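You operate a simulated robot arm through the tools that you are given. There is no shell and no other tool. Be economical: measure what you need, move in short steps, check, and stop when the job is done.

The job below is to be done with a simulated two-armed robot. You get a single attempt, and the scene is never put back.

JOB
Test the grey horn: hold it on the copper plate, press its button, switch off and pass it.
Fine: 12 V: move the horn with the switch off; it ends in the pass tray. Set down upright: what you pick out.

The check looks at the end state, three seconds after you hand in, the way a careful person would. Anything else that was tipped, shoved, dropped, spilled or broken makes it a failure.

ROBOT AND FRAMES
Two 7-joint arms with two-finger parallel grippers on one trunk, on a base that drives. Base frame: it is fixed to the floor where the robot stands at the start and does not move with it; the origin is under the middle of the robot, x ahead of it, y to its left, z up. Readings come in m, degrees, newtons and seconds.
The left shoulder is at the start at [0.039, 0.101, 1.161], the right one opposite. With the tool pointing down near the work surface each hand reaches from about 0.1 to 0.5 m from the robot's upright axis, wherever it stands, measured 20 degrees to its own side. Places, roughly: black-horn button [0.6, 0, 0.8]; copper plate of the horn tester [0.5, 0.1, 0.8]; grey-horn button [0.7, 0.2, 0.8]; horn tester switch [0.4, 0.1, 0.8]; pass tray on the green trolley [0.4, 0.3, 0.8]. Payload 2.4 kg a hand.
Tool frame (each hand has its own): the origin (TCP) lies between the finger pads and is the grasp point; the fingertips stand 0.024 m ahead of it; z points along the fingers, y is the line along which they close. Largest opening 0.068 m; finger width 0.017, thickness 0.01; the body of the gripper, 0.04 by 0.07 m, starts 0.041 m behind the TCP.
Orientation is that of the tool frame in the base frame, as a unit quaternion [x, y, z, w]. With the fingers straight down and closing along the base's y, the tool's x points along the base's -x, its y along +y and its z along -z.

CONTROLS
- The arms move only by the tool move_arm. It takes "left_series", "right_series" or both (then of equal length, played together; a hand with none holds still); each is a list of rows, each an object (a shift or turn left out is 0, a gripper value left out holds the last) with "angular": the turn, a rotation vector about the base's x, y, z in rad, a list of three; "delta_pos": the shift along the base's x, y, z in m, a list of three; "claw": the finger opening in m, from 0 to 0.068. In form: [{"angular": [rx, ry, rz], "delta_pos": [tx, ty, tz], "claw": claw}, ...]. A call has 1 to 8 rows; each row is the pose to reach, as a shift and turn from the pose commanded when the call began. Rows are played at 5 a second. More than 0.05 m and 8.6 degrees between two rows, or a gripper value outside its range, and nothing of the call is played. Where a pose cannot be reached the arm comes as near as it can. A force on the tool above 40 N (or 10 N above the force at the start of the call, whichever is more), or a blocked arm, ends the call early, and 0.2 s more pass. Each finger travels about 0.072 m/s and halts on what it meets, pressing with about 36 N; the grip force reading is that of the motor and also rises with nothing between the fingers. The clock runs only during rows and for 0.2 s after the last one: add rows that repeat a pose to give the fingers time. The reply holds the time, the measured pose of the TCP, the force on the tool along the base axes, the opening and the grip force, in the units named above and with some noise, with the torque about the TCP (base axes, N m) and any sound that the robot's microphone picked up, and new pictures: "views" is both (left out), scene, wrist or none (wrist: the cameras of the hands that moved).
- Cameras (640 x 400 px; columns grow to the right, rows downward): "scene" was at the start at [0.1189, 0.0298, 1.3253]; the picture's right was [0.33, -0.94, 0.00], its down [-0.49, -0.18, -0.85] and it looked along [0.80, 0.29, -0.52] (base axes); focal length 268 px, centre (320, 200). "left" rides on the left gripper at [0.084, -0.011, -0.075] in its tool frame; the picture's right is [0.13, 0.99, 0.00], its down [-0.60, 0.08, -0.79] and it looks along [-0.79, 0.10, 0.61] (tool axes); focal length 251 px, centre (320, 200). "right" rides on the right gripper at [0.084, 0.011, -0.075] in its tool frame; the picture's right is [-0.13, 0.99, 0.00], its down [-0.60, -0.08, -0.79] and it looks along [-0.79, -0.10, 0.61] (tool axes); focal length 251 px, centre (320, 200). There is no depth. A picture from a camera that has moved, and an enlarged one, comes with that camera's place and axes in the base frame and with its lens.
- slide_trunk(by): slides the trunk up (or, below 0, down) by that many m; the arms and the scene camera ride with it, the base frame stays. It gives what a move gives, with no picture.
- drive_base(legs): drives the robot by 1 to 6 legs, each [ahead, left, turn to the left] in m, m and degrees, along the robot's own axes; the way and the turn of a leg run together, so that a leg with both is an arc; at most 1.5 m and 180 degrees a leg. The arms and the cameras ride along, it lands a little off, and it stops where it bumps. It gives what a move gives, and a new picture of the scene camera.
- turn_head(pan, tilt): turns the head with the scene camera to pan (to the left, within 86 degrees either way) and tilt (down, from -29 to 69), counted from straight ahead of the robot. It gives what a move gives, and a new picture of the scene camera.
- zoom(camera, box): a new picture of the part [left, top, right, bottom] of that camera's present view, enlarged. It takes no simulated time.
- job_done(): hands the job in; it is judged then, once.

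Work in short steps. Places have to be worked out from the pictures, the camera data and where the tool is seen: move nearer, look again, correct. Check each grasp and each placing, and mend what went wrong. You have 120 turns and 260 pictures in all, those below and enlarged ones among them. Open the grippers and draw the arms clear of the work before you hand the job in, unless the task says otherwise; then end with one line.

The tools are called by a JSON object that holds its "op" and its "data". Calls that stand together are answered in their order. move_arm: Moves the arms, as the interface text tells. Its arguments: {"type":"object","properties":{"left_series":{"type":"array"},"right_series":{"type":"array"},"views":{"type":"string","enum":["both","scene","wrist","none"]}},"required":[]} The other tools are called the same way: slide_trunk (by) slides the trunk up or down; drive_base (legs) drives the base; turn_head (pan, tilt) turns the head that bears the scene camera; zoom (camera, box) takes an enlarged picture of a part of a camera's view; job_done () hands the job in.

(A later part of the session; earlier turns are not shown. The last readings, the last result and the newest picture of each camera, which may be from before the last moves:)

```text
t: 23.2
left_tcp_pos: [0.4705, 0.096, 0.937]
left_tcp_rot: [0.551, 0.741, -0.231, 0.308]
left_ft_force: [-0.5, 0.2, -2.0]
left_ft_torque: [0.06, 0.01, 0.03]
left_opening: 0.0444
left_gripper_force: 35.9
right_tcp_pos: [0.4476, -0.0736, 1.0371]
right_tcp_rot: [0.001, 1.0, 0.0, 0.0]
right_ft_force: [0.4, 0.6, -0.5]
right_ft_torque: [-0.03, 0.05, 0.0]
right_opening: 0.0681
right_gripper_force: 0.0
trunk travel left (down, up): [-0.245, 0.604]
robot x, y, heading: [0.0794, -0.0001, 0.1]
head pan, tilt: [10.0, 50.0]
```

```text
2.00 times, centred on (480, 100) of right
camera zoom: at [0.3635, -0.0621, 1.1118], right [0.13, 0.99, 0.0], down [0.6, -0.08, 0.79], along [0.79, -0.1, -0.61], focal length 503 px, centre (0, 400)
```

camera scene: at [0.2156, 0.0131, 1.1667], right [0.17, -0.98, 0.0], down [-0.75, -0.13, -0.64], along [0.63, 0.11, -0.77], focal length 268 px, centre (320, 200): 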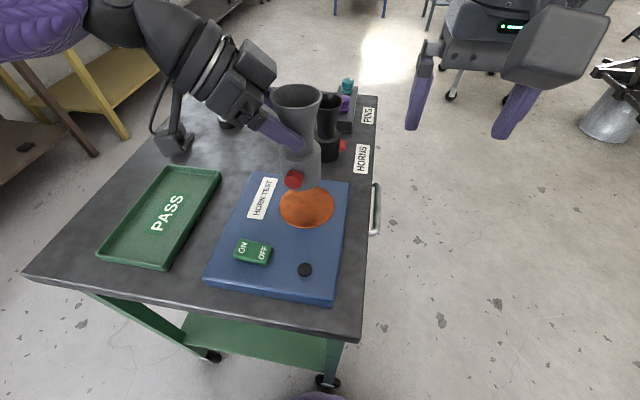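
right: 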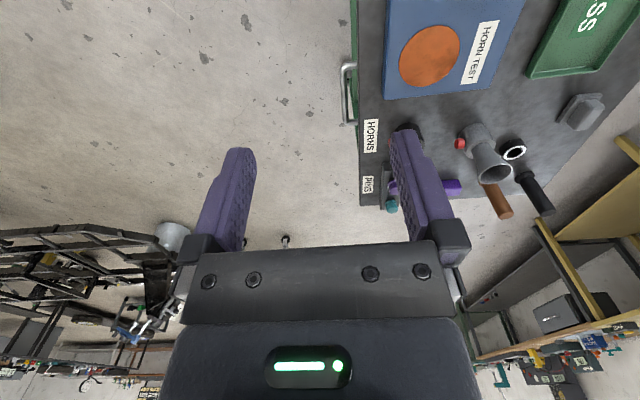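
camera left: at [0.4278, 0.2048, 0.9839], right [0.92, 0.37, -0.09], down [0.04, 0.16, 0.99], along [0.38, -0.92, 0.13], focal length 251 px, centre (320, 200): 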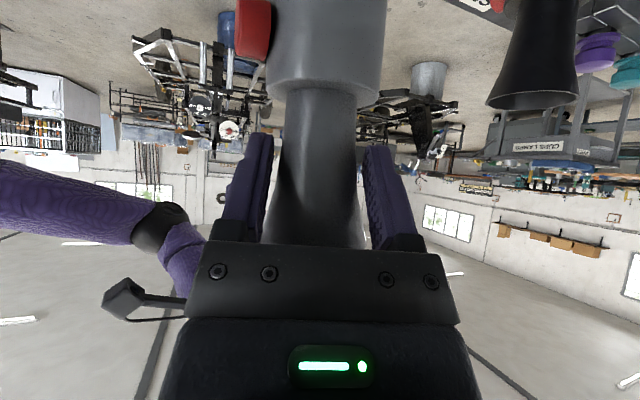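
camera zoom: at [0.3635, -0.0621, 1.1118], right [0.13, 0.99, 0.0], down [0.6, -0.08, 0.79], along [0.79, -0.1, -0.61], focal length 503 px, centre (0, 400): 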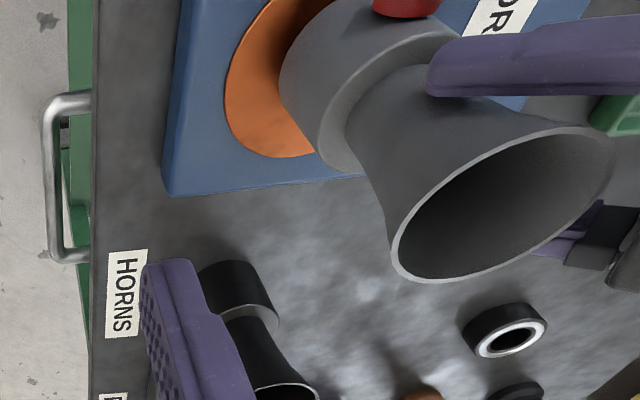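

Horn hovers centred over the plate, roughly a centimetre up. I lower in small steps until contact is felt.

{"op": "move_arm", "data": {"left_series": [{"delta_pos": [0, 0, -0.003]}, {"delta_pos": [0, 0, -0.006]}, {"delta_pos": [0, 0, -0.008]}, {"delta_pos": [0, 0, -0.008]}], "views": "none"}}

{"op": "zoom", "data": {"camera": "scene", "box": [250, 130, 370, 230]}}

```text
t: 24.2
left_tcp_pos: [0.4688, 0.0967, 0.93]
left_tcp_rot: [0.551, 0.741, -0.23, 0.308]
left_ft_force: [-0.1, -0.1, -2.9]
left_ft_torque: [0.04, 0.03, 0.04]
left_opening: 0.0448
left_gripper_force: 36.2
right_tcp_pos: [0.4472, -0.0739, 1.0376]
right_tcp_rot: [0.001, 1.0, 0.0, 0.0]
right_ft_force: [0.3, -0.2, 0.0]
right_ft_torque: [0.0, -0.02, 0.02]
right_opening: 0.0681
right_gripper_force: 0.0
trunk travel left (down, up): [-0.245, 0.604]
robot x, y, heading: [0.0789, -0.0001, 0.1]
head pan, tilt: [10.0, 50.0]
```

```text
4.00 times, centred on (310, 180) of scene
camera zoom: at [0.2156, 0.0131, 1.1666], right [0.17, -0.98, 0.0], down [-0.75, -0.13, -0.64], along [0.63, 0.11, -0.77], focal length 1070 px, centre (360, 280)
```

zoom: 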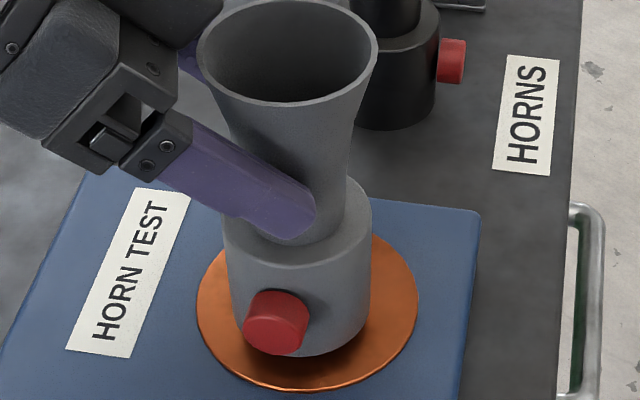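

Not yet in contact; lowering further by 2 mm steps.

{"op": "move_arm", "data": {"left_series": [{"delta_pos": [0, 0, -0.002]}, {"delta_pos": [0, 0, -0.004]}, {"delta_pos": [0, 0, -0.004]}], "views": "none"}}

```text
t: 25.0
left_tcp_pos: [0.4684, 0.0968, 0.927]
left_tcp_rot: [0.55, 0.741, -0.231, 0.308]
left_ft_force: [0.1, -0.6, -2.3]
left_ft_torque: [0.06, 0.0, -0.03]
left_opening: 0.0447
left_gripper_force: 35.5
right_tcp_pos: [0.4474, -0.0737, 1.0371]
right_tcp_rot: [0.0, 1.0, 0.0, 0.0]
right_ft_force: [1.1, 0.1, -0.1]
right_ft_torque: [-0.01, 0.0, -0.04]
right_opening: 0.0681
right_gripper_force: 0.1
trunk travel left (down, up): [-0.245, 0.604]
robot x, y, heading: [0.0782, -0.0024, 0.3]
head pan, tilt: [10.0, 50.0]
```

{"op": "move_arm", "data": {"left_series": [{"delta_pos": [0, 0, -0.002]}, {"delta_pos": [0, 0, -0.003]}, {"delta_pos": [0, 0, -0.003]}], "views": "none"}}

{"op": "zoom", "data": {"camera": "scene", "box": [250, 150, 370, 230]}}

```text
t: 25.8
left_tcp_pos: [0.4687, 0.0958, 0.9247]
left_tcp_rot: [0.551, 0.741, -0.231, 0.308]
left_ft_force: [-0.4, 0.7, -2.5]
left_ft_torque: [0.03, 0.01, 0.0]
left_opening: 0.0447
left_gripper_force: 35.9
right_tcp_pos: [0.4476, -0.0735, 1.0382]
right_tcp_rot: [0.001, 1.0, 0.0, 0.0]
right_ft_force: [0.7, -0.3, -0.5]
right_ft_torque: [0.02, -0.05, -0.01]
right_opening: 0.0677
right_gripper_force: 0.1
trunk travel left (down, up): [-0.245, 0.604]
robot x, y, heading: [0.0827, 0.0025, 0.1]
head pan, tilt: [10.0, 50.0]
```

```text
5.00 times, centred on (310, 190) of scene
camera zoom: at [0.2156, 0.0131, 1.1666], right [0.17, -0.98, 0.0], down [-0.75, -0.13, -0.64], along [0.63, 0.11, -0.77], focal length 1338 px, centre (370, 250)
```

zoom: 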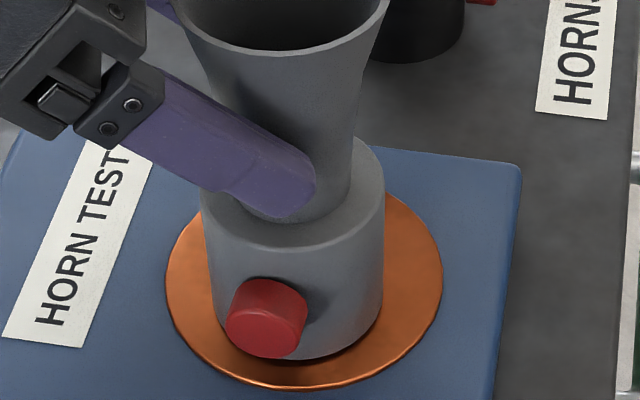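

A thin shadow gap still shows; I keep lowering.

{"op": "move_arm", "data": {"left_series": [{"delta_pos": [0, 0, -0.0015]}, {"delta_pos": [0, 0, -0.003]}, {"delta_pos": [0, 0, -0.003]}], "views": "none"}}

```text
t: 26.6
left_tcp_pos: [0.4679, 0.0962, 0.9209]
left_tcp_rot: [0.551, 0.74, -0.231, 0.31]
left_ft_force: [-1.6, 1.4, 13.7]
left_ft_torque: [-0.07, -0.08, 0.06]
left_opening: 0.0443
left_gripper_force: 35.8
right_tcp_pos: [0.4467, -0.0734, 1.0371]
right_tcp_rot: [0.0, 1.0, 0.0, 0.0]
right_ft_force: [0.3, -0.3, -0.4]
right_ft_torque: [-0.03, 0.01, -0.01]
right_opening: 0.0679
right_gripper_force: 0.0
trunk travel left (down, up): [-0.245, 0.604]
robot x, y, heading: [0.0803, -0.0029, 0.1]
head pan, tilt: [10.0, 50.0]
```

Firm contact with the plate (about 16 N down). Left holds still; now I close the right gripper, tilt it 30° so its body leans away from the left hand, and bring it towards the switch.

{"op": "move_arm", "data": {"right_series": [{"angular": [0.09, -0.09, 0], "delta_pos": [-0.02, 0.02, 0], "claw": 0.03}, {"angular": [0.18, -0.18, 0], "delta_pos": [-0.04, 0.04, -0.01], "claw": 0}, {"angular": [0.27, -0.27, 0], "delta_pos": [-0.06, 0.065, -0.02]}, {"angular": [0.36, -0.36, 0], "delta_pos": [-0.083, 0.09, -0.035]}, {"angular": [0.37, -0.37, 0], "delta_pos": [-0.083, 0.104, -0.05]}, {"angular": [0.37, -0.37, 0], "delta_pos": [-0.083, 0.104, -0.05]}]}}

```text
t: 28.0
left_tcp_pos: [0.4697, 0.0958, 0.921]
left_tcp_rot: [0.551, 0.74, -0.23, 0.309]
left_ft_force: [-0.8, 1.3, 11.9]
left_ft_torque: [-0.07, -0.11, 0.01]
left_opening: 0.044
left_gripper_force: 36.0
right_tcp_pos: [0.3638, 0.0296, 0.9865]
right_tcp_rot: [0.002, 0.966, 0.183, 0.183]
right_ft_force: [0.6, -1.2, 0.4]
right_ft_torque: [0.0, 0.01, 0.02]
right_opening: 0.0
right_gripper_force: 23.9
trunk travel left (down, up): [-0.245, 0.604]
robot x, y, heading: [0.078, 0.0004, 0.1]
head pan, tilt: [10.0, 50.0]
camera scene: at [0.2146, 0.013, 1.1668], right [0.17, -0.98, 0.0], down [-0.75, -0.13, -0.64], along [0.63, 0.11, -0.77], focal length 268 px, centre (320, 200)
camera right: at [0.2573, 0.0203, 1.0258], right [0.05, 0.92, 0.4], down [0.29, -0.4, 0.87], along [0.96, 0.07, -0.29], focal length 251 px, centre (320, 200)
```

scene: 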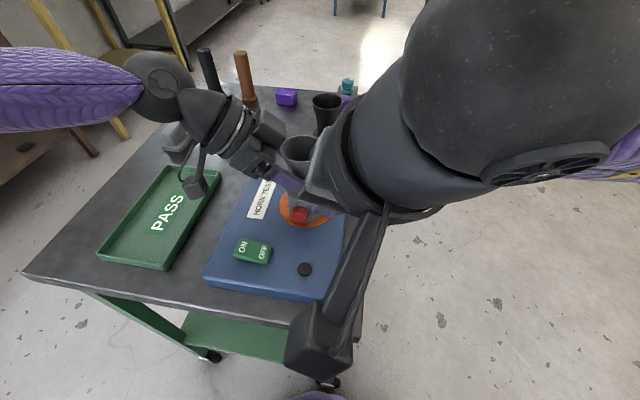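
right: 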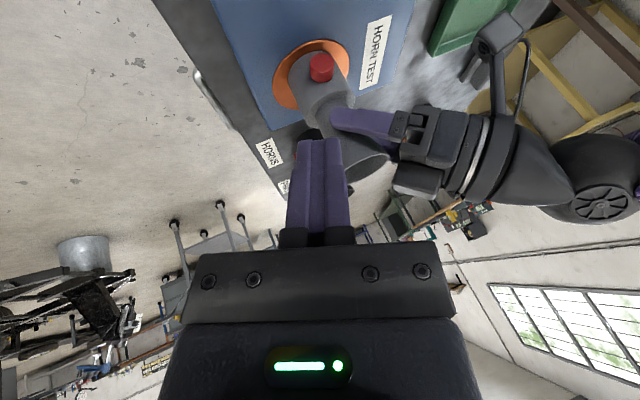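

Clear so far. I move the right fingertips over the ON end of the switch, staying above it.

{"op": "move_arm", "data": {"right_series": [{"delta_pos": [0.001, 0.035, -0.02]}, {"delta_pos": [0.001, 0.07, -0.04]}, {"delta_pos": [0.001, 0.108, -0.06]}, {"delta_pos": [0.001, 0.108, -0.06]}]}}

{"op": "zoom", "data": {"camera": "scene", "box": [200, 180, 360, 280]}}

```text
t: 29.0
left_tcp_pos: [0.4687, 0.0964, 0.9204]
left_tcp_rot: [0.551, 0.741, -0.231, 0.309]
left_ft_force: [-1.2, 1.1, 8.2]
left_ft_torque: [-0.03, -0.04, 0.01]
left_opening: 0.044
left_gripper_force: 36.0
right_tcp_pos: [0.3647, 0.1401, 0.9267]
right_tcp_rot: [0.0, 0.966, 0.183, 0.183]
right_ft_force: [0.5, -0.2, 0.0]
right_ft_torque: [-0.02, 0.02, -0.01]
right_opening: 0.0
right_gripper_force: 23.7
trunk travel left (down, up): [-0.245, 0.604]
robot x, y, heading: [0.0805, -0.0032, -0.3]
head pan, tilt: [10.0, 50.0]
camera scene: at [0.2148, 0.0131, 1.1668], right [0.17, -0.98, 0.0], down [-0.75, -0.13, -0.64], along [0.63, 0.11, -0.77], focal length 268 px, centre (320, 200)
camera right: at [0.2594, 0.129, 0.965], right [0.05, 0.92, 0.4], down [0.29, -0.39, 0.87], along [0.96, 0.07, -0.29], focal length 251 px, centre (320, 200)
```

scene: 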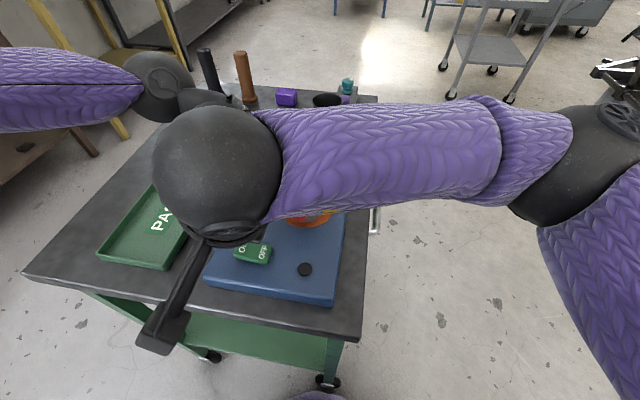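
right: 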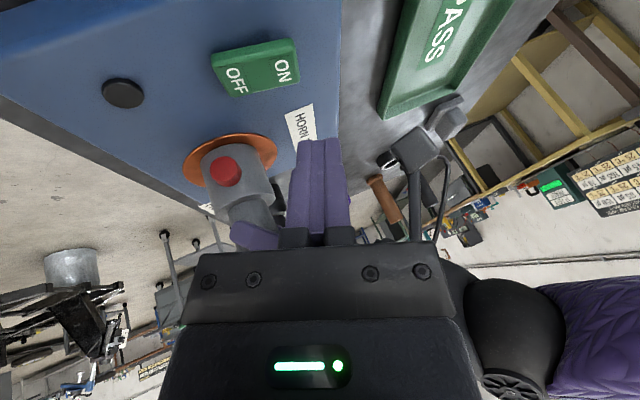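

```text
4.00 times, centred on (280, 230) of scene
camera zoom: at [0.2148, 0.0131, 1.1668], right [0.17, -0.98, 0.0], down [-0.75, -0.13, -0.64], along [0.63, 0.11, -0.77], focal length 1070 px, centre (480, 80)
```

zoom: 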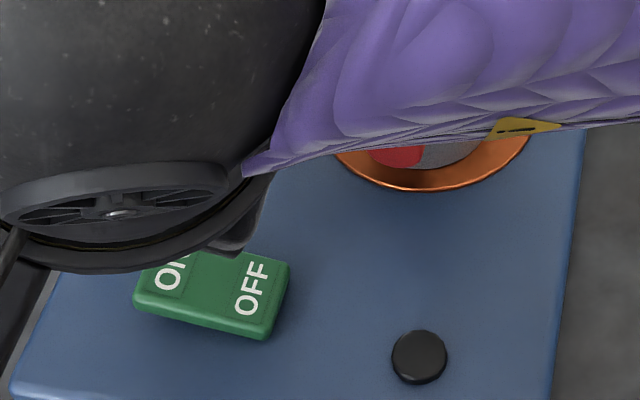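

The fingertips are above the ON end at (0.37, 0.148). I descend and press.

{"op": "move_arm", "data": {"right_series": [{"delta_pos": [-0.003, 0, -0.02]}, {"delta_pos": [-0.003, 0, -0.036]}, {"delta_pos": [-0.003, 0, -0.042]}, {"delta_pos": [-0.003, 0, -0.047]}, {"delta_pos": [-0.003, 0, -0.051]}]}}

```text
t: 30.2
left_tcp_pos: [0.4684, 0.0963, 0.9215]
left_tcp_rot: [0.551, 0.74, -0.231, 0.308]
left_ft_force: [-2.3, 0.7, 5.8]
left_ft_torque: [-0.01, 0.08, 0.02]
left_opening: 0.044
left_gripper_force: 36.4
right_tcp_pos: [0.3627, 0.1384, 0.8767]
right_tcp_rot: [0.0, 0.966, 0.184, 0.183]
right_ft_force: [-0.9, -0.7, 0.1]
right_ft_torque: [0.0, -0.01, 0.0]
right_opening: 0.0
right_gripper_force: 23.5
trunk travel left (down, up): [-0.245, 0.604]
robot x, y, heading: [0.0775, 0.0014, 0.2]
head pan, tilt: [10.0, 50.0]
camera scene: at [0.2149, 0.0132, 1.1667], right [0.17, -0.98, 0.0], down [-0.75, -0.13, -0.64], along [0.63, 0.11, -0.77], focal length 268 px, centre (320, 200)
camera right: at [0.2563, 0.1281, 0.9148], right [0.05, 0.92, 0.4], down [0.29, -0.39, 0.87], along [0.96, 0.07, -0.29], focal length 251 px, centre (320, 200)
```

scene: 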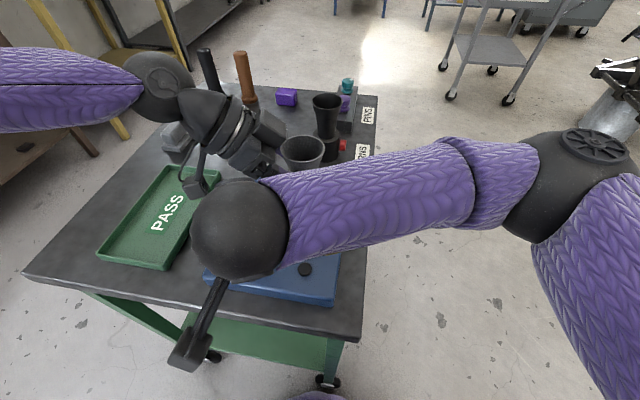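
right: 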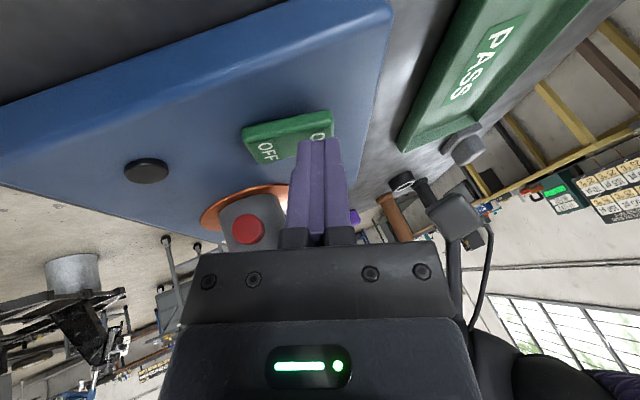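

No contact yet. I zoom in to see the fingertip relative to the switch.

{"op": "zoom", "data": {"camera": "right", "box": [220, 80, 400, 200]}}

```text
3.33 times, centred on (310, 140) of right
camera zoom: at [0.2563, 0.1281, 0.9148], right [0.05, 0.92, 0.4], down [0.29, -0.39, 0.87], along [0.96, 0.07, -0.29], focal length 838 px, centre (353, 400)
```

zoom: 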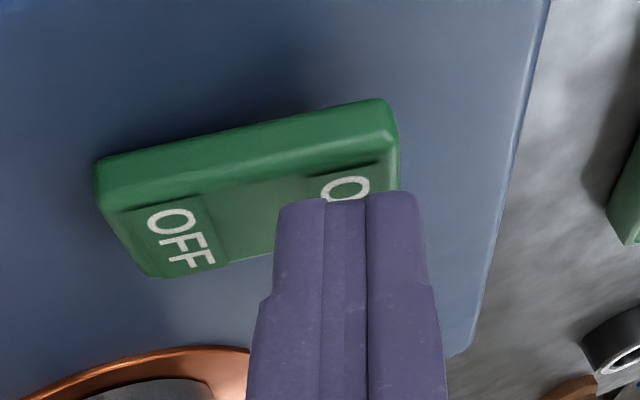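

The tip is a little short and still above: with the switch top nearer z≈0.845, ON lies at about (0.379, 0.148). I shift 6 mm forward and press further.

{"op": "move_arm", "data": {"right_series": [{"delta_pos": [0.006, 0.002, 0]}, {"delta_pos": [0.006, 0.002, -0.004]}, {"delta_pos": [0.006, 0.002, -0.008]}, {"delta_pos": [0.006, 0.002, -0.012]}, {"delta_pos": [0.006, 0.002, -0.012]}], "views": "wrist"}}

{"op": "zoom", "data": {"camera": "right", "box": [220, 80, 400, 200]}}

```text
t: 31.2
left_tcp_pos: [0.4677, 0.0966, 0.9205]
left_tcp_rot: [0.551, 0.74, -0.231, 0.308]
left_ft_force: [0.2, -1.0, -1.5]
left_ft_torque: [-0.01, -0.06, 0.02]
left_opening: 0.0438
left_gripper_force: 36.5
right_tcp_pos: [0.3679, 0.1429, 0.8695]
right_tcp_rot: [-0.001, 0.964, 0.19, 0.187]
right_ft_force: [-4.3, 0.2, 17.3]
right_ft_torque: [0.01, 0.07, 0.03]
right_opening: 0.0
right_gripper_force: 23.3
trunk travel left (down, up): [-0.245, 0.604]
robot x, y, heading: [0.0788, 0.004, 0.1]
head pan, tilt: [10.0, 50.0]
stopped in row 5 (right hand): the force on the tool passed its limit at 46 N (the readings are from after the stop); the commanded pose is now the measured one
camera right: at [0.2619, 0.1316, 0.9069], right [0.05, 0.91, 0.41], down [0.28, -0.41, 0.87], along [0.96, 0.08, -0.28], focal length 251 px, centre (320, 200)
```

right: 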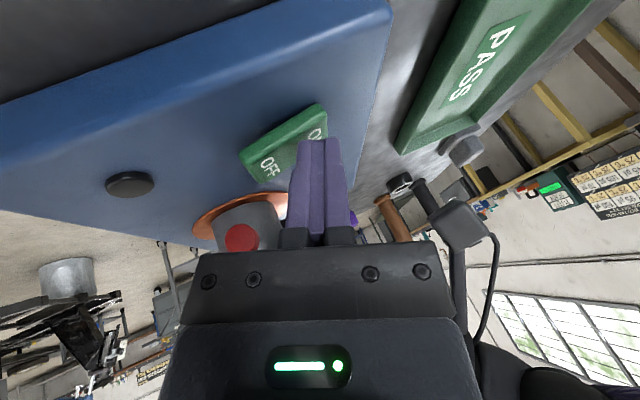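

```text
3.33 times, centred on (310, 140) of right
camera zoom: at [0.2619, 0.1316, 0.9069], right [0.05, 0.91, 0.41], down [0.28, -0.41, 0.87], along [0.96, 0.08, -0.28], focal length 838 px, centre (353, 400)
```

zoom: 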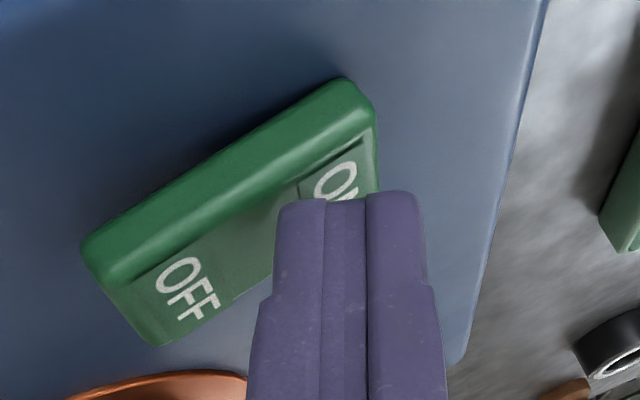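

The rocker flipped: ON is down and OFF is raised. I lift the right hand, turn it to point straight forward, and meanwhile push the left hand down 2 mm to keep the horn firmly on the plate.

{"op": "move_arm", "data": {"left_series": [{"delta_pos": [0, 0, -0.001]}, {"delta_pos": [0, 0, -0.002]}, {"delta_pos": [0, 0, -0.002]}, {"delta_pos": [0, 0, -0.002]}, {"delta_pos": [0, 0, -0.002]}, {"delta_pos": [0, 0, -0.002]}, {"delta_pos": [0, 0, -0.002]}, {"delta_pos": [0, 0, -0.002]}], "right_series": [{"delta_pos": [0, 0, 0.03]}, {"delta_pos": [0, 0, 0.055]}, {"angular": [0, 0, -0.14], "delta_pos": [0, -0.01, 0.055]}, {"angular": [0, 0, -0.28], "delta_pos": [0, -0.02, 0.055]}, {"angular": [0, 0, -0.42], "delta_pos": [0, -0.03, 0.055]}, {"angular": [0, 0, -0.56], "delta_pos": [0, -0.04, 0.05]}, {"angular": [0, 0, -0.7], "delta_pos": [0, -0.055, 0.045]}, {"angular": [0, 0, -0.785], "delta_pos": [0, -0.061, 0.04]}]}}

```text
t: 33.0
left_tcp_pos: [0.4687, 0.0953, 0.9189]
left_tcp_rot: [0.55, 0.741, -0.23, 0.309]
left_ft_force: [-1.4, 1.1, 13.2]
left_ft_torque: [-0.17, -0.02, -0.03]
left_opening: 0.043
left_gripper_force: 36.1
right_tcp_pos: [0.3678, 0.0808, 0.9065]
right_tcp_rot: [0.369, 0.891, 0.103, 0.244]
right_ft_force: [0.3, -0.2, 0.0]
right_ft_torque: [0.0, 0.0, 0.01]
right_opening: 0.0003
right_gripper_force: 23.6
trunk travel left (down, up): [-0.245, 0.604]
robot x, y, heading: [0.0788, 0.0009, 0.1]
head pan, tilt: [10.0, 50.0]
camera scene: at [0.2145, 0.0133, 1.1668], right [0.17, -0.98, 0.0], down [-0.75, -0.13, -0.64], along [0.63, 0.11, -0.77], focal length 268 px, centre (320, 200)
camera right: at [0.2853, 0.1488, 0.9457], right [0.68, 0.61, 0.41], down [-0.09, -0.49, 0.87], along [0.73, -0.63, -0.28], focal length 251 px, centre (320, 200)
camera left: at [0.4245, 0.2018, 0.9117], right [0.92, 0.37, -0.09], down [0.04, 0.16, 0.99], along [0.38, -0.91, 0.13], focal length 251 px, centre (320, 200)
```

scene: 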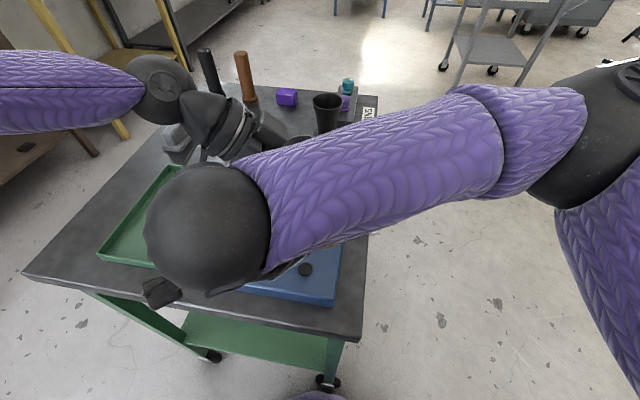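
right: 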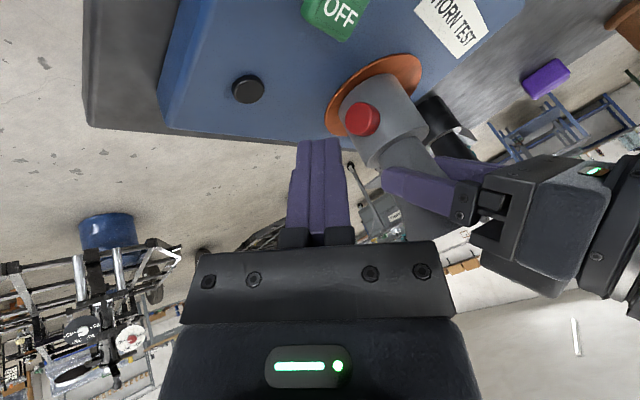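
left: 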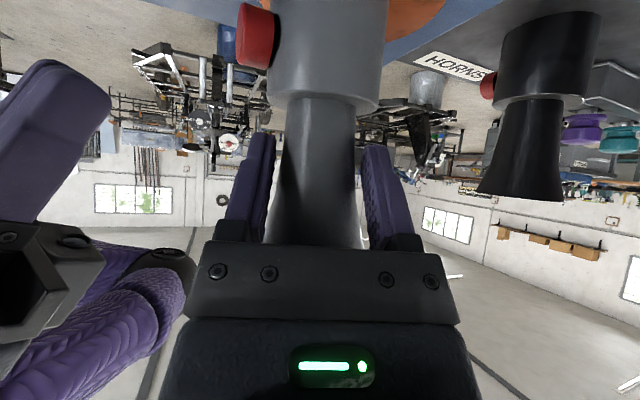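

The tool points forward but is rolled 45°. I roll it back about its own axis so a flat finger face meets the button.

{"op": "move_arm", "data": {"right_series": [{"angular": [-0.067, 0, 0.1125]}, {"angular": [-0.133, 0, 0.225]}, {"angular": [-0.2, 0, 0.3375]}, {"angular": [-0.267, 0, 0.45]}, {"angular": [-0.333, 0, 0.5625]}, {"angular": [-0.4, 0, 0.675]}, {"angular": [-0.4, 0, 0.675]}]}}

{"op": "zoom", "data": {"camera": "right", "box": [200, 40, 440, 190]}}

```text
t: 34.6
left_tcp_pos: [0.4692, 0.0961, 0.9179]
left_tcp_rot: [0.55, 0.741, -0.231, 0.309]
left_ft_force: [-1.5, -0.5, 9.0]
left_ft_torque: [-0.14, 0.0, -0.01]
left_opening: 0.043
left_gripper_force: 35.8
right_tcp_pos: [0.369, 0.0811, 0.9077]
right_tcp_rot: [-0.001, 0.965, 0.001, 0.264]
right_ft_force: [-0.9, -0.2, 1.0]
right_ft_torque: [0.01, 0.0, 0.02]
right_opening: 0.0
right_gripper_force: 23.4
trunk travel left (down, up): [-0.245, 0.604]
robot x, y, heading: [0.0815, 0.0011, 0.0]
head pan, tilt: [10.0, 50.0]
camera scene: at [0.2147, 0.0133, 1.1668], right [0.17, -0.98, 0.0], down [-0.75, -0.13, -0.64], along [0.63, 0.11, -0.77], focal length 268 px, centre (320, 200)
camera right: at [0.2579, 0.0923, 0.9297], right [0.11, 0.99, 0.07], down [0.12, -0.08, 0.99], along [0.99, -0.1, -0.13], focal length 251 px, centre (320, 200)
```

scene: 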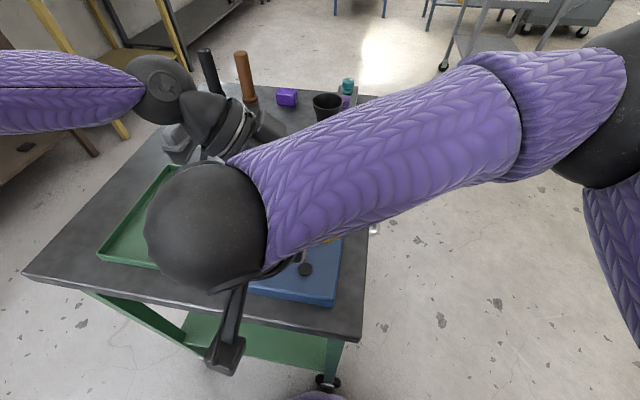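
right: 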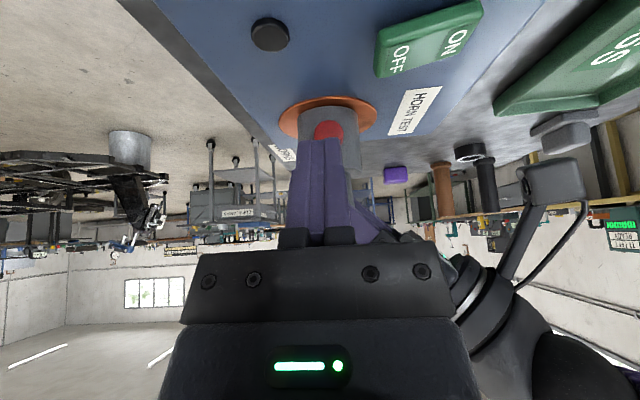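

```text
2.67 times, centred on (320, 115) of right
camera zoom: at [0.2579, 0.0923, 0.9297], right [0.11, 0.99, 0.07], down [0.12, -0.08, 0.99], along [0.99, -0.1, -0.13], focal length 670 px, centre (320, 427)
```

zoom: 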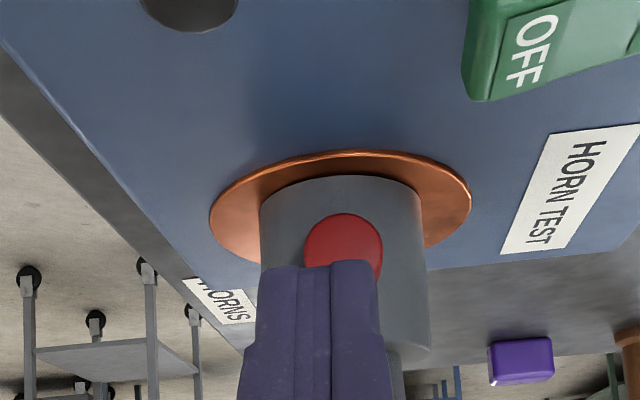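

The button face is at about (0.438, 0.084, 0.857). I lower the right fingertips to its height, then advance to just short of it.

{"op": "move_arm", "data": {"right_series": [{"delta_pos": [0, 0.003, -0.017]}, {"delta_pos": [0, 0.003, -0.034]}, {"delta_pos": [0.02, 0.003, -0.034]}, {"delta_pos": [0.04, 0.003, -0.034]}, {"delta_pos": [0.044, 0.003, -0.034]}, {"delta_pos": [0.044, 0.003, -0.034]}], "views": "none"}}

{"op": "zoom", "data": {"camera": "right", "box": [200, 40, 440, 190]}}

```text
t: 36.0
left_tcp_pos: [0.4692, 0.096, 0.9176]
left_tcp_rot: [0.55, 0.741, -0.231, 0.308]
left_ft_force: [-1.9, 0.6, 6.6]
left_ft_torque: [-0.09, 0.02, 0.0]
left_opening: 0.0427
left_gripper_force: 36.1
right_tcp_pos: [0.4139, 0.0836, 0.874]
right_tcp_rot: [0.0, 0.965, 0.002, 0.262]
right_ft_force: [-0.6, -0.1, 0.9]
right_ft_torque: [-0.02, 0.03, -0.03]
right_opening: 0.0002
right_gripper_force: 23.0
trunk travel left (down, up): [-0.245, 0.604]
robot x, y, heading: [0.0801, -0.0014, -0.1]
head pan, tilt: [10.0, 50.0]
```

```text
2.67 times, centred on (320, 115) of right
camera zoom: at [0.3026, 0.0956, 0.8951], right [0.11, 0.99, 0.07], down [0.12, -0.08, 0.99], along [0.99, -0.1, -0.13], focal length 670 px, centre (320, 427)
```

zoom: 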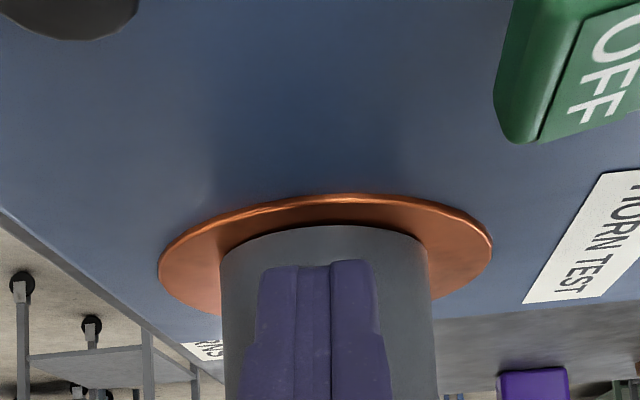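

The fingertips cover the button, a few millimetres from it. I press slowly forward, with the left hand keeping the horn down.

{"op": "move_arm", "data": {"left_series": [{"delta_pos": [0, 0, -0.001]}, {"delta_pos": [0, 0, -0.001]}, {"delta_pos": [0, 0, -0.001]}, {"delta_pos": [0, 0, -0.001]}, {"delta_pos": [0, 0, -0.001]}], "right_series": [{"delta_pos": [0.003, 0, 0]}, {"delta_pos": [0.005, 0, 0]}, {"delta_pos": [0.007, 0, 0]}, {"delta_pos": [0.009, 0, 0]}, {"delta_pos": [0.009, 0, 0]}], "views": "none"}}

```text
t: 37.1
left_tcp_pos: [0.4713, 0.0981, 0.9174]
left_tcp_rot: [0.549, 0.741, -0.227, 0.312]
left_ft_force: [10.2, 2.1, 0.5]
left_ft_torque: [-0.09, -0.19, -0.05]
left_opening: 0.0428
left_gripper_force: 36.2
right_tcp_pos: [0.4203, 0.0846, 0.8736]
right_tcp_rot: [-0.003, 0.966, 0.002, 0.26]
right_ft_force: [-11.0, -1.5, 2.7]
right_ft_torque: [0.16, -0.39, 0.07]
right_opening: 0.0
right_gripper_force: 23.7
trunk travel left (down, up): [-0.245, 0.604]
robot x, y, heading: [0.0796, 0.0012, -0.2]
head pan, tilt: [10.0, 50.0]
heard: click
stopped in row 5 (right hand): the force on the tool passed its limit at 42 N (the readings are from after the stop); the commanded pose is now the measured one
```

A click was heard but no horn tone. I check the horn's seating and the switch.

{"op": "zoom", "data": {"camera": "right", "box": [160, 0, 560, 250]}}

{"op": "zoom", "data": {"camera": "left", "box": [0, 0, 640, 400]}}

```text
1.60 times, centred on (360, 125) of right
camera zoom: at [0.309, 0.096, 0.8956], right [0.1, 0.99, 0.07], down [0.12, -0.08, 0.99], along [0.99, -0.09, -0.13], focal length 402 px, centre (256, 320)
```

zoom: 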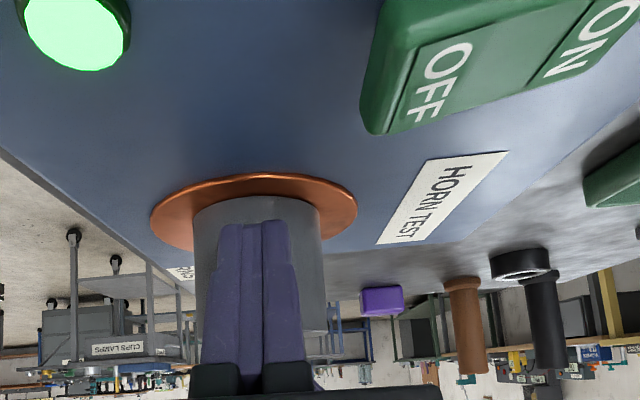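

```text
1.00 times, centred on (320, 200) of left (not enlarged: the box is as wide or as high as the picture)
camera zoom: at [0.4267, 0.2026, 0.9108], right [0.92, 0.38, -0.09], down [0.03, 0.16, 0.99], along [0.39, -0.91, 0.13], focal length 251 px, centre (320, 200)
```

zoom: 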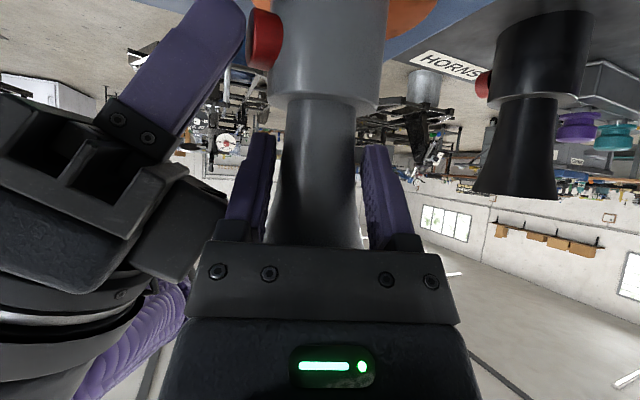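

The tester's lamp has lit green: the test worked with plate contact, switch on and button pressed. I hold briefly, then draw the right hand back and see.

{"op": "move_arm", "data": {"right_series": [{"delta_pos": [0, 0, 0]}, {"delta_pos": [0, 0, 0]}, {"delta_pos": [0, 0, 0]}, {"delta_pos": [-0.02, 0, 0]}, {"delta_pos": [-0.045, 0, 0.01]}, {"delta_pos": [-0.05, 0, 0.05]}, {"delta_pos": [-0.05, 0, 0.05]}], "views": "wrist"}}

```text
t: 38.7
left_tcp_pos: [0.4706, 0.0977, 0.9167]
left_tcp_rot: [0.548, 0.742, -0.228, 0.311]
left_ft_force: [-1.7, -1.0, 3.5]
left_ft_torque: [-0.1, 0.17, -0.06]
left_opening: 0.0425
left_gripper_force: 36.2
right_tcp_pos: [0.3696, 0.086, 0.924]
right_tcp_rot: [-0.002, 0.965, 0.003, 0.262]
right_ft_force: [-0.3, 0.6, 1.0]
right_ft_torque: [0.01, 0.02, -0.01]
right_opening: 0.0001
right_gripper_force: 23.5
trunk travel left (down, up): [-0.245, 0.604]
robot x, y, heading: [0.0795, -0.0025, -0.2]
head pan, tilt: [10.0, 50.0]
camera right: at [0.2585, 0.0964, 0.945], right [0.1, 0.99, 0.07], down [0.12, -0.08, 0.99], along [0.99, -0.1, -0.13], focal length 251 px, centre (320, 200)
```

right: 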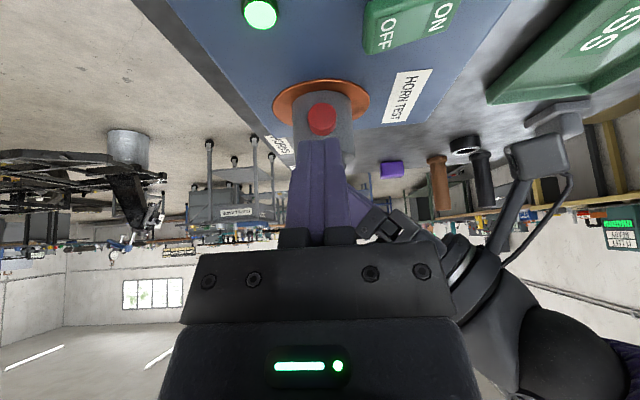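

The lamp stays lit after release, so the test is registered. I move over the OFF end of the switch and press it.

{"op": "move_arm", "data": {"right_series": [{"delta_pos": [-0.006, 0.028, 0]}, {"delta_pos": [-0.006, 0.028, -0.03]}, {"delta_pos": [-0.006, 0.028, -0.042]}, {"delta_pos": [-0.006, 0.028, -0.048]}, {"delta_pos": [-0.006, 0.028, -0.053]}, {"delta_pos": [-0.006, 0.028, -0.058]}], "views": "wrist"}}

{"op": "zoom", "data": {"camera": "right", "box": [160, 0, 480, 200]}}

```text
t: 40.1
left_tcp_pos: [0.4703, 0.0978, 0.9179]
left_tcp_rot: [0.549, 0.742, -0.228, 0.31]
left_ft_force: [0.2, 0.0, -1.8]
left_ft_torque: [-0.02, 0.02, 0.01]
left_opening: 0.0424
left_gripper_force: 35.9
right_tcp_pos: [0.3644, 0.1142, 0.8658]
right_tcp_rot: [-0.003, 0.965, 0.003, 0.261]
right_ft_force: [-1.1, -0.2, 7.4]
right_ft_torque: [0.08, -0.01, -0.01]
right_opening: 0.0
right_gripper_force: 23.2
trunk travel left (down, up): [-0.245, 0.604]
robot x, y, heading: [0.0786, -0.0023, -0.1]
head pan, tilt: [10.0, 50.0]
camera right: at [0.2534, 0.1242, 0.8878], right [0.1, 0.99, 0.07], down [0.12, -0.08, 0.99], along [0.99, -0.1, -0.13], focal length 251 px, centre (320, 200)
```

right: 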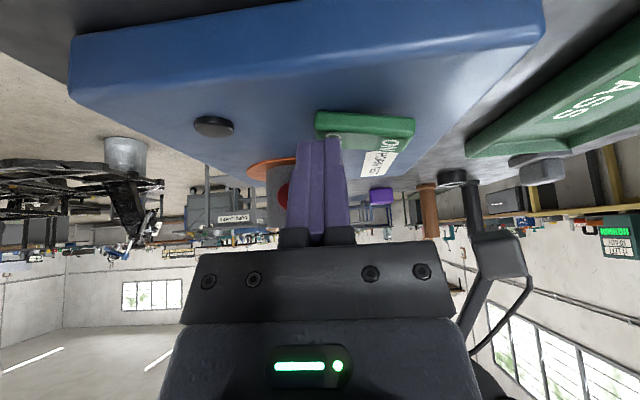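

```text
2.00 times, centred on (320, 100) of right
camera zoom: at [0.2534, 0.1242, 0.8878], right [0.1, 0.99, 0.07], down [0.12, -0.08, 0.99], along [0.99, -0.1, -0.13], focal length 503 px, centre (320, 400)
```

zoom: 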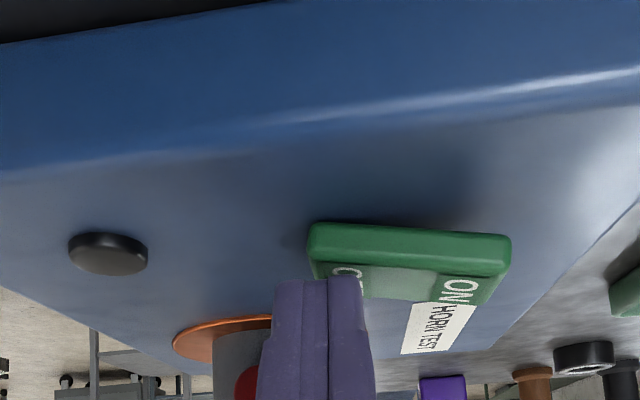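

The lamp went dark: switch off. I raise the right hand and withdraw it to verify the rocker.

{"op": "move_arm", "data": {"right_series": [{"delta_pos": [0, 0, 0.03]}, {"delta_pos": [0, -0.02, 0.07]}, {"delta_pos": [0, -0.06, 0.1]}, {"delta_pos": [0, -0.1, 0.12]}, {"delta_pos": [0, -0.14, 0.14]}, {"delta_pos": [0, -0.18, 0.15]}, {"delta_pos": [0, -0.22, 0.15]}, {"delta_pos": [0, -0.22, 0.15]}], "views": "scene"}}

{"op": "zoom", "data": {"camera": "scene", "box": [190, 130, 390, 290]}}

```text
t: 41.9
left_tcp_pos: [0.4714, 0.0974, 0.9168]
left_tcp_rot: [0.549, 0.742, -0.228, 0.311]
left_ft_force: [0.2, 0.9, -1.7]
left_ft_torque: [0.08, 0.0, 0.02]
left_opening: 0.0425
left_gripper_force: 36.0
right_tcp_pos: [0.3637, -0.1065, 1.016]
right_tcp_rot: [-0.003, 0.965, 0.001, 0.261]
right_ft_force: [-1.7, -0.2, 0.1]
right_ft_torque: [0.02, 0.01, 0.01]
right_opening: 0.0
right_gripper_force: 23.3
trunk travel left (down, up): [-0.245, 0.604]
robot x, y, heading: [0.08, 0.0029, -0.1]
head pan, tilt: [10.0, 50.0]
camera scene: at [0.2155, 0.0131, 1.1667], right [0.17, -0.98, 0.0], down [-0.75, -0.13, -0.64], along [0.63, 0.11, -0.77], focal length 268 px, centre (320, 200)
```

scene: 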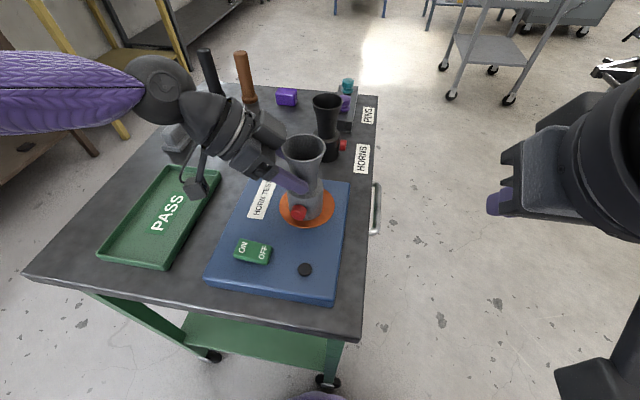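

```text
2.50 times, centred on (290, 210) of scene
camera zoom: at [0.2155, 0.0131, 1.1667], right [0.17, -0.98, 0.0], down [-0.75, -0.13, -0.64], along [0.63, 0.11, -0.77], focal length 669 px, centre (395, 175)
```

zoom: 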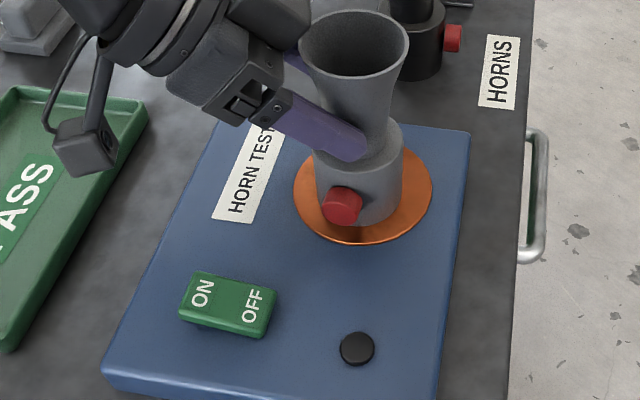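

Switch is OFF, lamp dark, horn upright on the plate. I lift the horn straight up, then carry it over the pass tray (centre about (0.44, 0.312)).

{"op": "move_arm", "data": {"left_series": [{"delta_pos": [0, 0, 0.015]}, {"delta_pos": [0, 0, 0.045]}, {"delta_pos": [0, 0, 0.075]}, {"delta_pos": [0, 0, 0.075]}], "views": "none"}}

{"op": "move_arm", "data": {"left_series": [{"angular": [0, 0, 0.1], "delta_pos": [-0.007, 0.038, 0]}, {"angular": [0, 0, 0.2], "delta_pos": [-0.014, 0.076, 0]}, {"angular": [0, 0, 0.3], "delta_pos": [-0.02, 0.114, 0]}, {"angular": [0, 0, 0.4], "delta_pos": [-0.027, 0.152, 0]}, {"angular": [0, 0, 0.5], "delta_pos": [-0.034, 0.19, 0]}, {"angular": [0, 0, 0.6], "delta_pos": [-0.0406, 0.227, 0]}, {"angular": [0, 0, 0.6], "delta_pos": [-0.0406, 0.227, 0]}]}}

```text
t: 42.9
left_tcp_pos: [0.4713, 0.0972, 0.9923]
left_tcp_rot: [0.549, 0.741, -0.228, 0.311]
left_ft_force: [0.5, 0.8, -2.4]
left_ft_torque: [0.02, -0.04, -0.01]
left_opening: 0.0422
left_gripper_force: 35.7
right_tcp_pos: [0.364, -0.1055, 1.0149]
right_tcp_rot: [-0.002, 0.965, 0.002, 0.261]
right_ft_force: [-0.3, 0.1, 0.3]
right_ft_torque: [0.01, -0.05, 0.03]
right_opening: 0.0
right_gripper_force: 23.5
trunk travel left (down, up): [-0.245, 0.604]
robot x, y, heading: [0.0808, 0.0002, -0.0]
head pan, tilt: [10.0, 50.0]
```

```text
t: 44.5
left_tcp_pos: [0.4319, 0.3235, 0.993]
left_tcp_rot: [0.304, 0.871, -0.126, 0.364]
left_ft_force: [-0.1, 0.5, -2.5]
left_ft_torque: [0.01, 0.01, -0.02]
left_opening: 0.0424
left_gripper_force: 35.6
right_tcp_pos: [0.3643, -0.1055, 1.0158]
right_tcp_rot: [-0.003, 0.965, 0.002, 0.261]
right_ft_force: [-0.4, 0.7, 0.3]
right_ft_torque: [-0.01, 0.01, -0.01]
right_opening: 0.0001
right_gripper_force: 23.5
trunk travel left (down, up): [-0.245, 0.604]
robot x, y, heading: [0.0789, -0.0014, -0.2]
head pan, tilt: [10.0, 50.0]
camera scene: at [0.2155, 0.0135, 1.1667], right [0.17, -0.98, 0.0], down [-0.75, -0.13, -0.64], along [0.63, 0.11, -0.77], focal length 268 px, centre (320, 200)
camera left: at [0.3351, 0.3855, 0.9857], right [0.55, 0.83, -0.09], down [-0.06, 0.15, 0.99], along [0.84, -0.53, 0.13], focal length 251 px, centre (320, 200)
```

scene: 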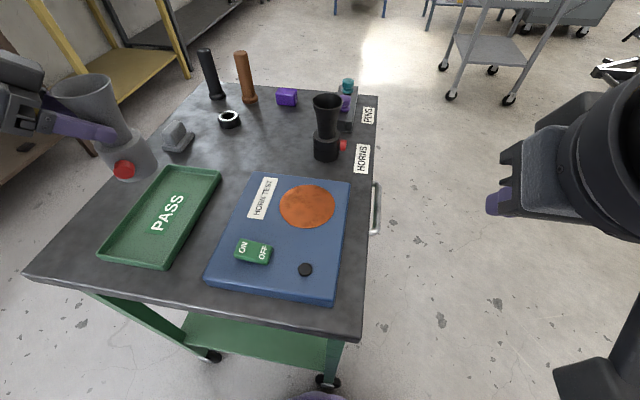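
left: 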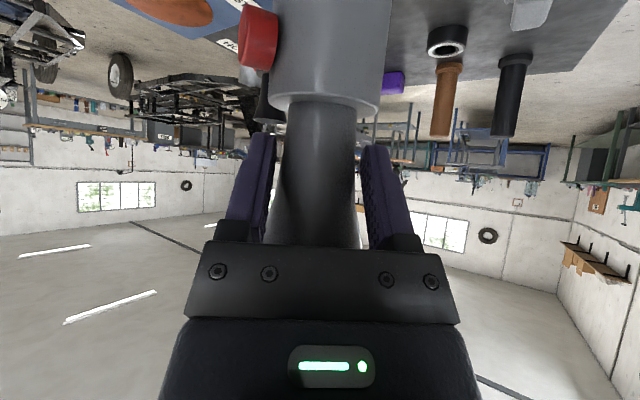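

The horn is above the tray's middle. I lower to just above the floor of the tray.

{"op": "move_arm", "data": {"left_series": [{"delta_pos": [0, 0, -0.03]}, {"delta_pos": [0, 0, -0.06]}, {"delta_pos": [0, 0, -0.085]}, {"delta_pos": [0, 0, -0.091]}, {"delta_pos": [0, 0, -0.094]}, {"delta_pos": [0, 0, -0.094]}], "views": "none"}}

{"op": "zoom", "data": {"camera": "scene", "box": [20, 100, 260, 290]}}

```text
t: 45.9
left_tcp_pos: [0.43, 0.3251, 0.8982]
left_tcp_rot: [0.305, 0.87, -0.127, 0.366]
left_ft_force: [0.1, 0.6, -2.6]
left_ft_torque: [0.01, 0.02, -0.02]
left_opening: 0.0426
left_gripper_force: 36.3
right_tcp_pos: [0.3647, -0.1059, 1.0164]
right_tcp_rot: [-0.003, 0.965, 0.002, 0.261]
right_ft_force: [0.2, -0.2, -0.4]
right_ft_torque: [0.0, 0.02, -0.01]
right_opening: 0.0
right_gripper_force: 23.3
trunk travel left (down, up): [-0.245, 0.604]
robot x, y, heading: [0.08, 0.0032, -0.0]
head pan, tilt: [10.0, 50.0]
```

```text
2.11 times, centred on (140, 195) of scene
camera zoom: at [0.2155, 0.0135, 1.1667], right [0.17, -0.98, 0.0], down [-0.75, -0.13, -0.64], along [0.63, 0.11, -0.77], focal length 563 px, centre (699, 210)
```

zoom: 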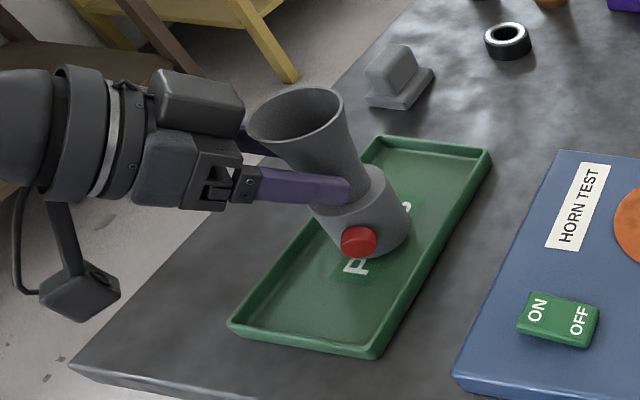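

Horn is inside the tray, just above the floor. I lower in small steps to contact.

{"op": "move_arm", "data": {"left_series": [{"delta_pos": [0, 0, -0.002]}, {"delta_pos": [0, 0, -0.004]}, {"delta_pos": [0, 0, -0.004]}], "views": "none"}}

{"op": "move_arm", "data": {"left_series": [{"delta_pos": [0, 0, -0.001]}, {"delta_pos": [0, 0, -0.002]}, {"delta_pos": [0, 0, -0.002]}], "views": "none"}}

```text
t: 46.7
left_tcp_pos: [0.4301, 0.3239, 0.8939]
left_tcp_rot: [0.305, 0.871, -0.125, 0.365]
left_ft_force: [0.3, 0.8, -1.5]
left_ft_torque: [0.05, 0.05, 0.04]
left_opening: 0.0424
left_gripper_force: 35.9
right_tcp_pos: [0.3645, -0.106, 1.0168]
right_tcp_rot: [-0.003, 0.965, 0.003, 0.261]
right_ft_force: [0.3, 0.4, -0.1]
right_ft_torque: [-0.01, 0.01, 0.03]
right_opening: 0.0002
right_gripper_force: 23.4
trunk travel left (down, up): [-0.245, 0.604]
robot x, y, heading: [0.079, -0.0009, -0.0]
head pan, tilt: [10.0, 50.0]
```

```text
t: 47.5
left_tcp_pos: [0.4302, 0.3247, 0.8922]
left_tcp_rot: [0.305, 0.871, -0.126, 0.364]
left_ft_force: [0.1, -0.1, -2.2]
left_ft_torque: [0.04, 0.02, 0.01]
left_opening: 0.0423
left_gripper_force: 35.5
right_tcp_pos: [0.3629, -0.1052, 1.0161]
right_tcp_rot: [-0.003, 0.965, 0.002, 0.262]
right_ft_force: [0.8, 0.4, -0.5]
right_ft_torque: [0.02, -0.01, 0.01]
right_opening: 0.0001
right_gripper_force: 23.8
trunk travel left (down, up): [-0.245, 0.604]
robot x, y, heading: [0.0807, 0.0029, 0.4]
head pan, tilt: [10.0, 50.0]
```

Still no contact; I go on in 2 mm increments.

{"op": "move_arm", "data": {"left_series": [{"delta_pos": [0, 0, -0.001]}, {"delta_pos": [0, 0, -0.002]}, {"delta_pos": [0, 0, -0.002]}], "views": "none"}}

{"op": "move_arm", "data": {"left_series": [{"delta_pos": [0, 0, -0.001]}, {"delta_pos": [0, 0, -0.002]}, {"delta_pos": [0, 0, -0.002]}], "views": "wrist"}}

```text
t: 48.3
left_tcp_pos: [0.4307, 0.3239, 0.8903]
left_tcp_rot: [0.305, 0.87, -0.126, 0.365]
left_ft_force: [0.2, -0.1, -2.4]
left_ft_torque: [0.05, -0.01, -0.02]
left_opening: 0.0426
left_gripper_force: 35.7
right_tcp_pos: [0.3644, -0.1062, 1.0177]
right_tcp_rot: [-0.004, 0.965, 0.003, 0.261]
right_ft_force: [-1.3, -1.0, -0.4]
right_ft_torque: [0.0, -0.05, 0.01]
right_opening: 0.0
right_gripper_force: 23.3
trunk travel left (down, up): [-0.245, 0.604]
robot x, y, heading: [0.0807, 0.0042, -0.2]
head pan, tilt: [10.0, 50.0]
```

```text
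t: 49.1
left_tcp_pos: [0.4302, 0.3254, 0.8895]
left_tcp_rot: [0.305, 0.87, -0.126, 0.366]
left_ft_force: [0.5, 2.5, 6.5]
left_ft_torque: [-0.02, -0.23, 0.07]
left_opening: 0.0423
left_gripper_force: 35.9
right_tcp_pos: [0.3645, -0.1055, 1.016]
right_tcp_rot: [-0.003, 0.965, 0.003, 0.261]
right_ft_force: [0.6, -0.9, -0.3]
right_ft_torque: [0.01, -0.03, 0.01]
right_opening: 0.0
right_gripper_force: 23.4
trunk travel left (down, up): [-0.245, 0.604]
robot x, y, heading: [0.0769, -0.0021, 0.0]
head pan, tilt: [10.0, 50.0]
camera left: at [0.3344, 0.3868, 0.8822], right [0.55, 0.83, -0.09], down [-0.06, 0.15, 0.99], along [0.83, -0.53, 0.13], focal length 251 px, centre (320, 200)
```

left: 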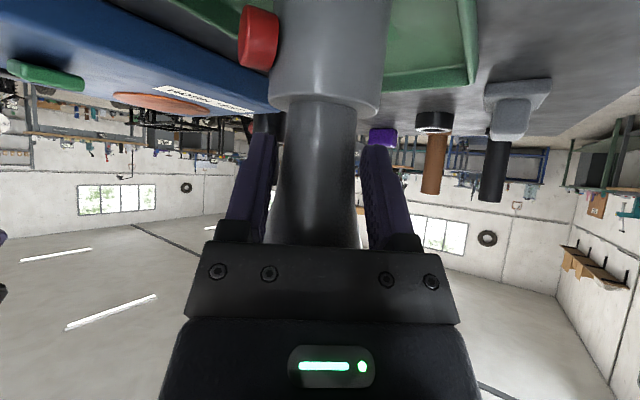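

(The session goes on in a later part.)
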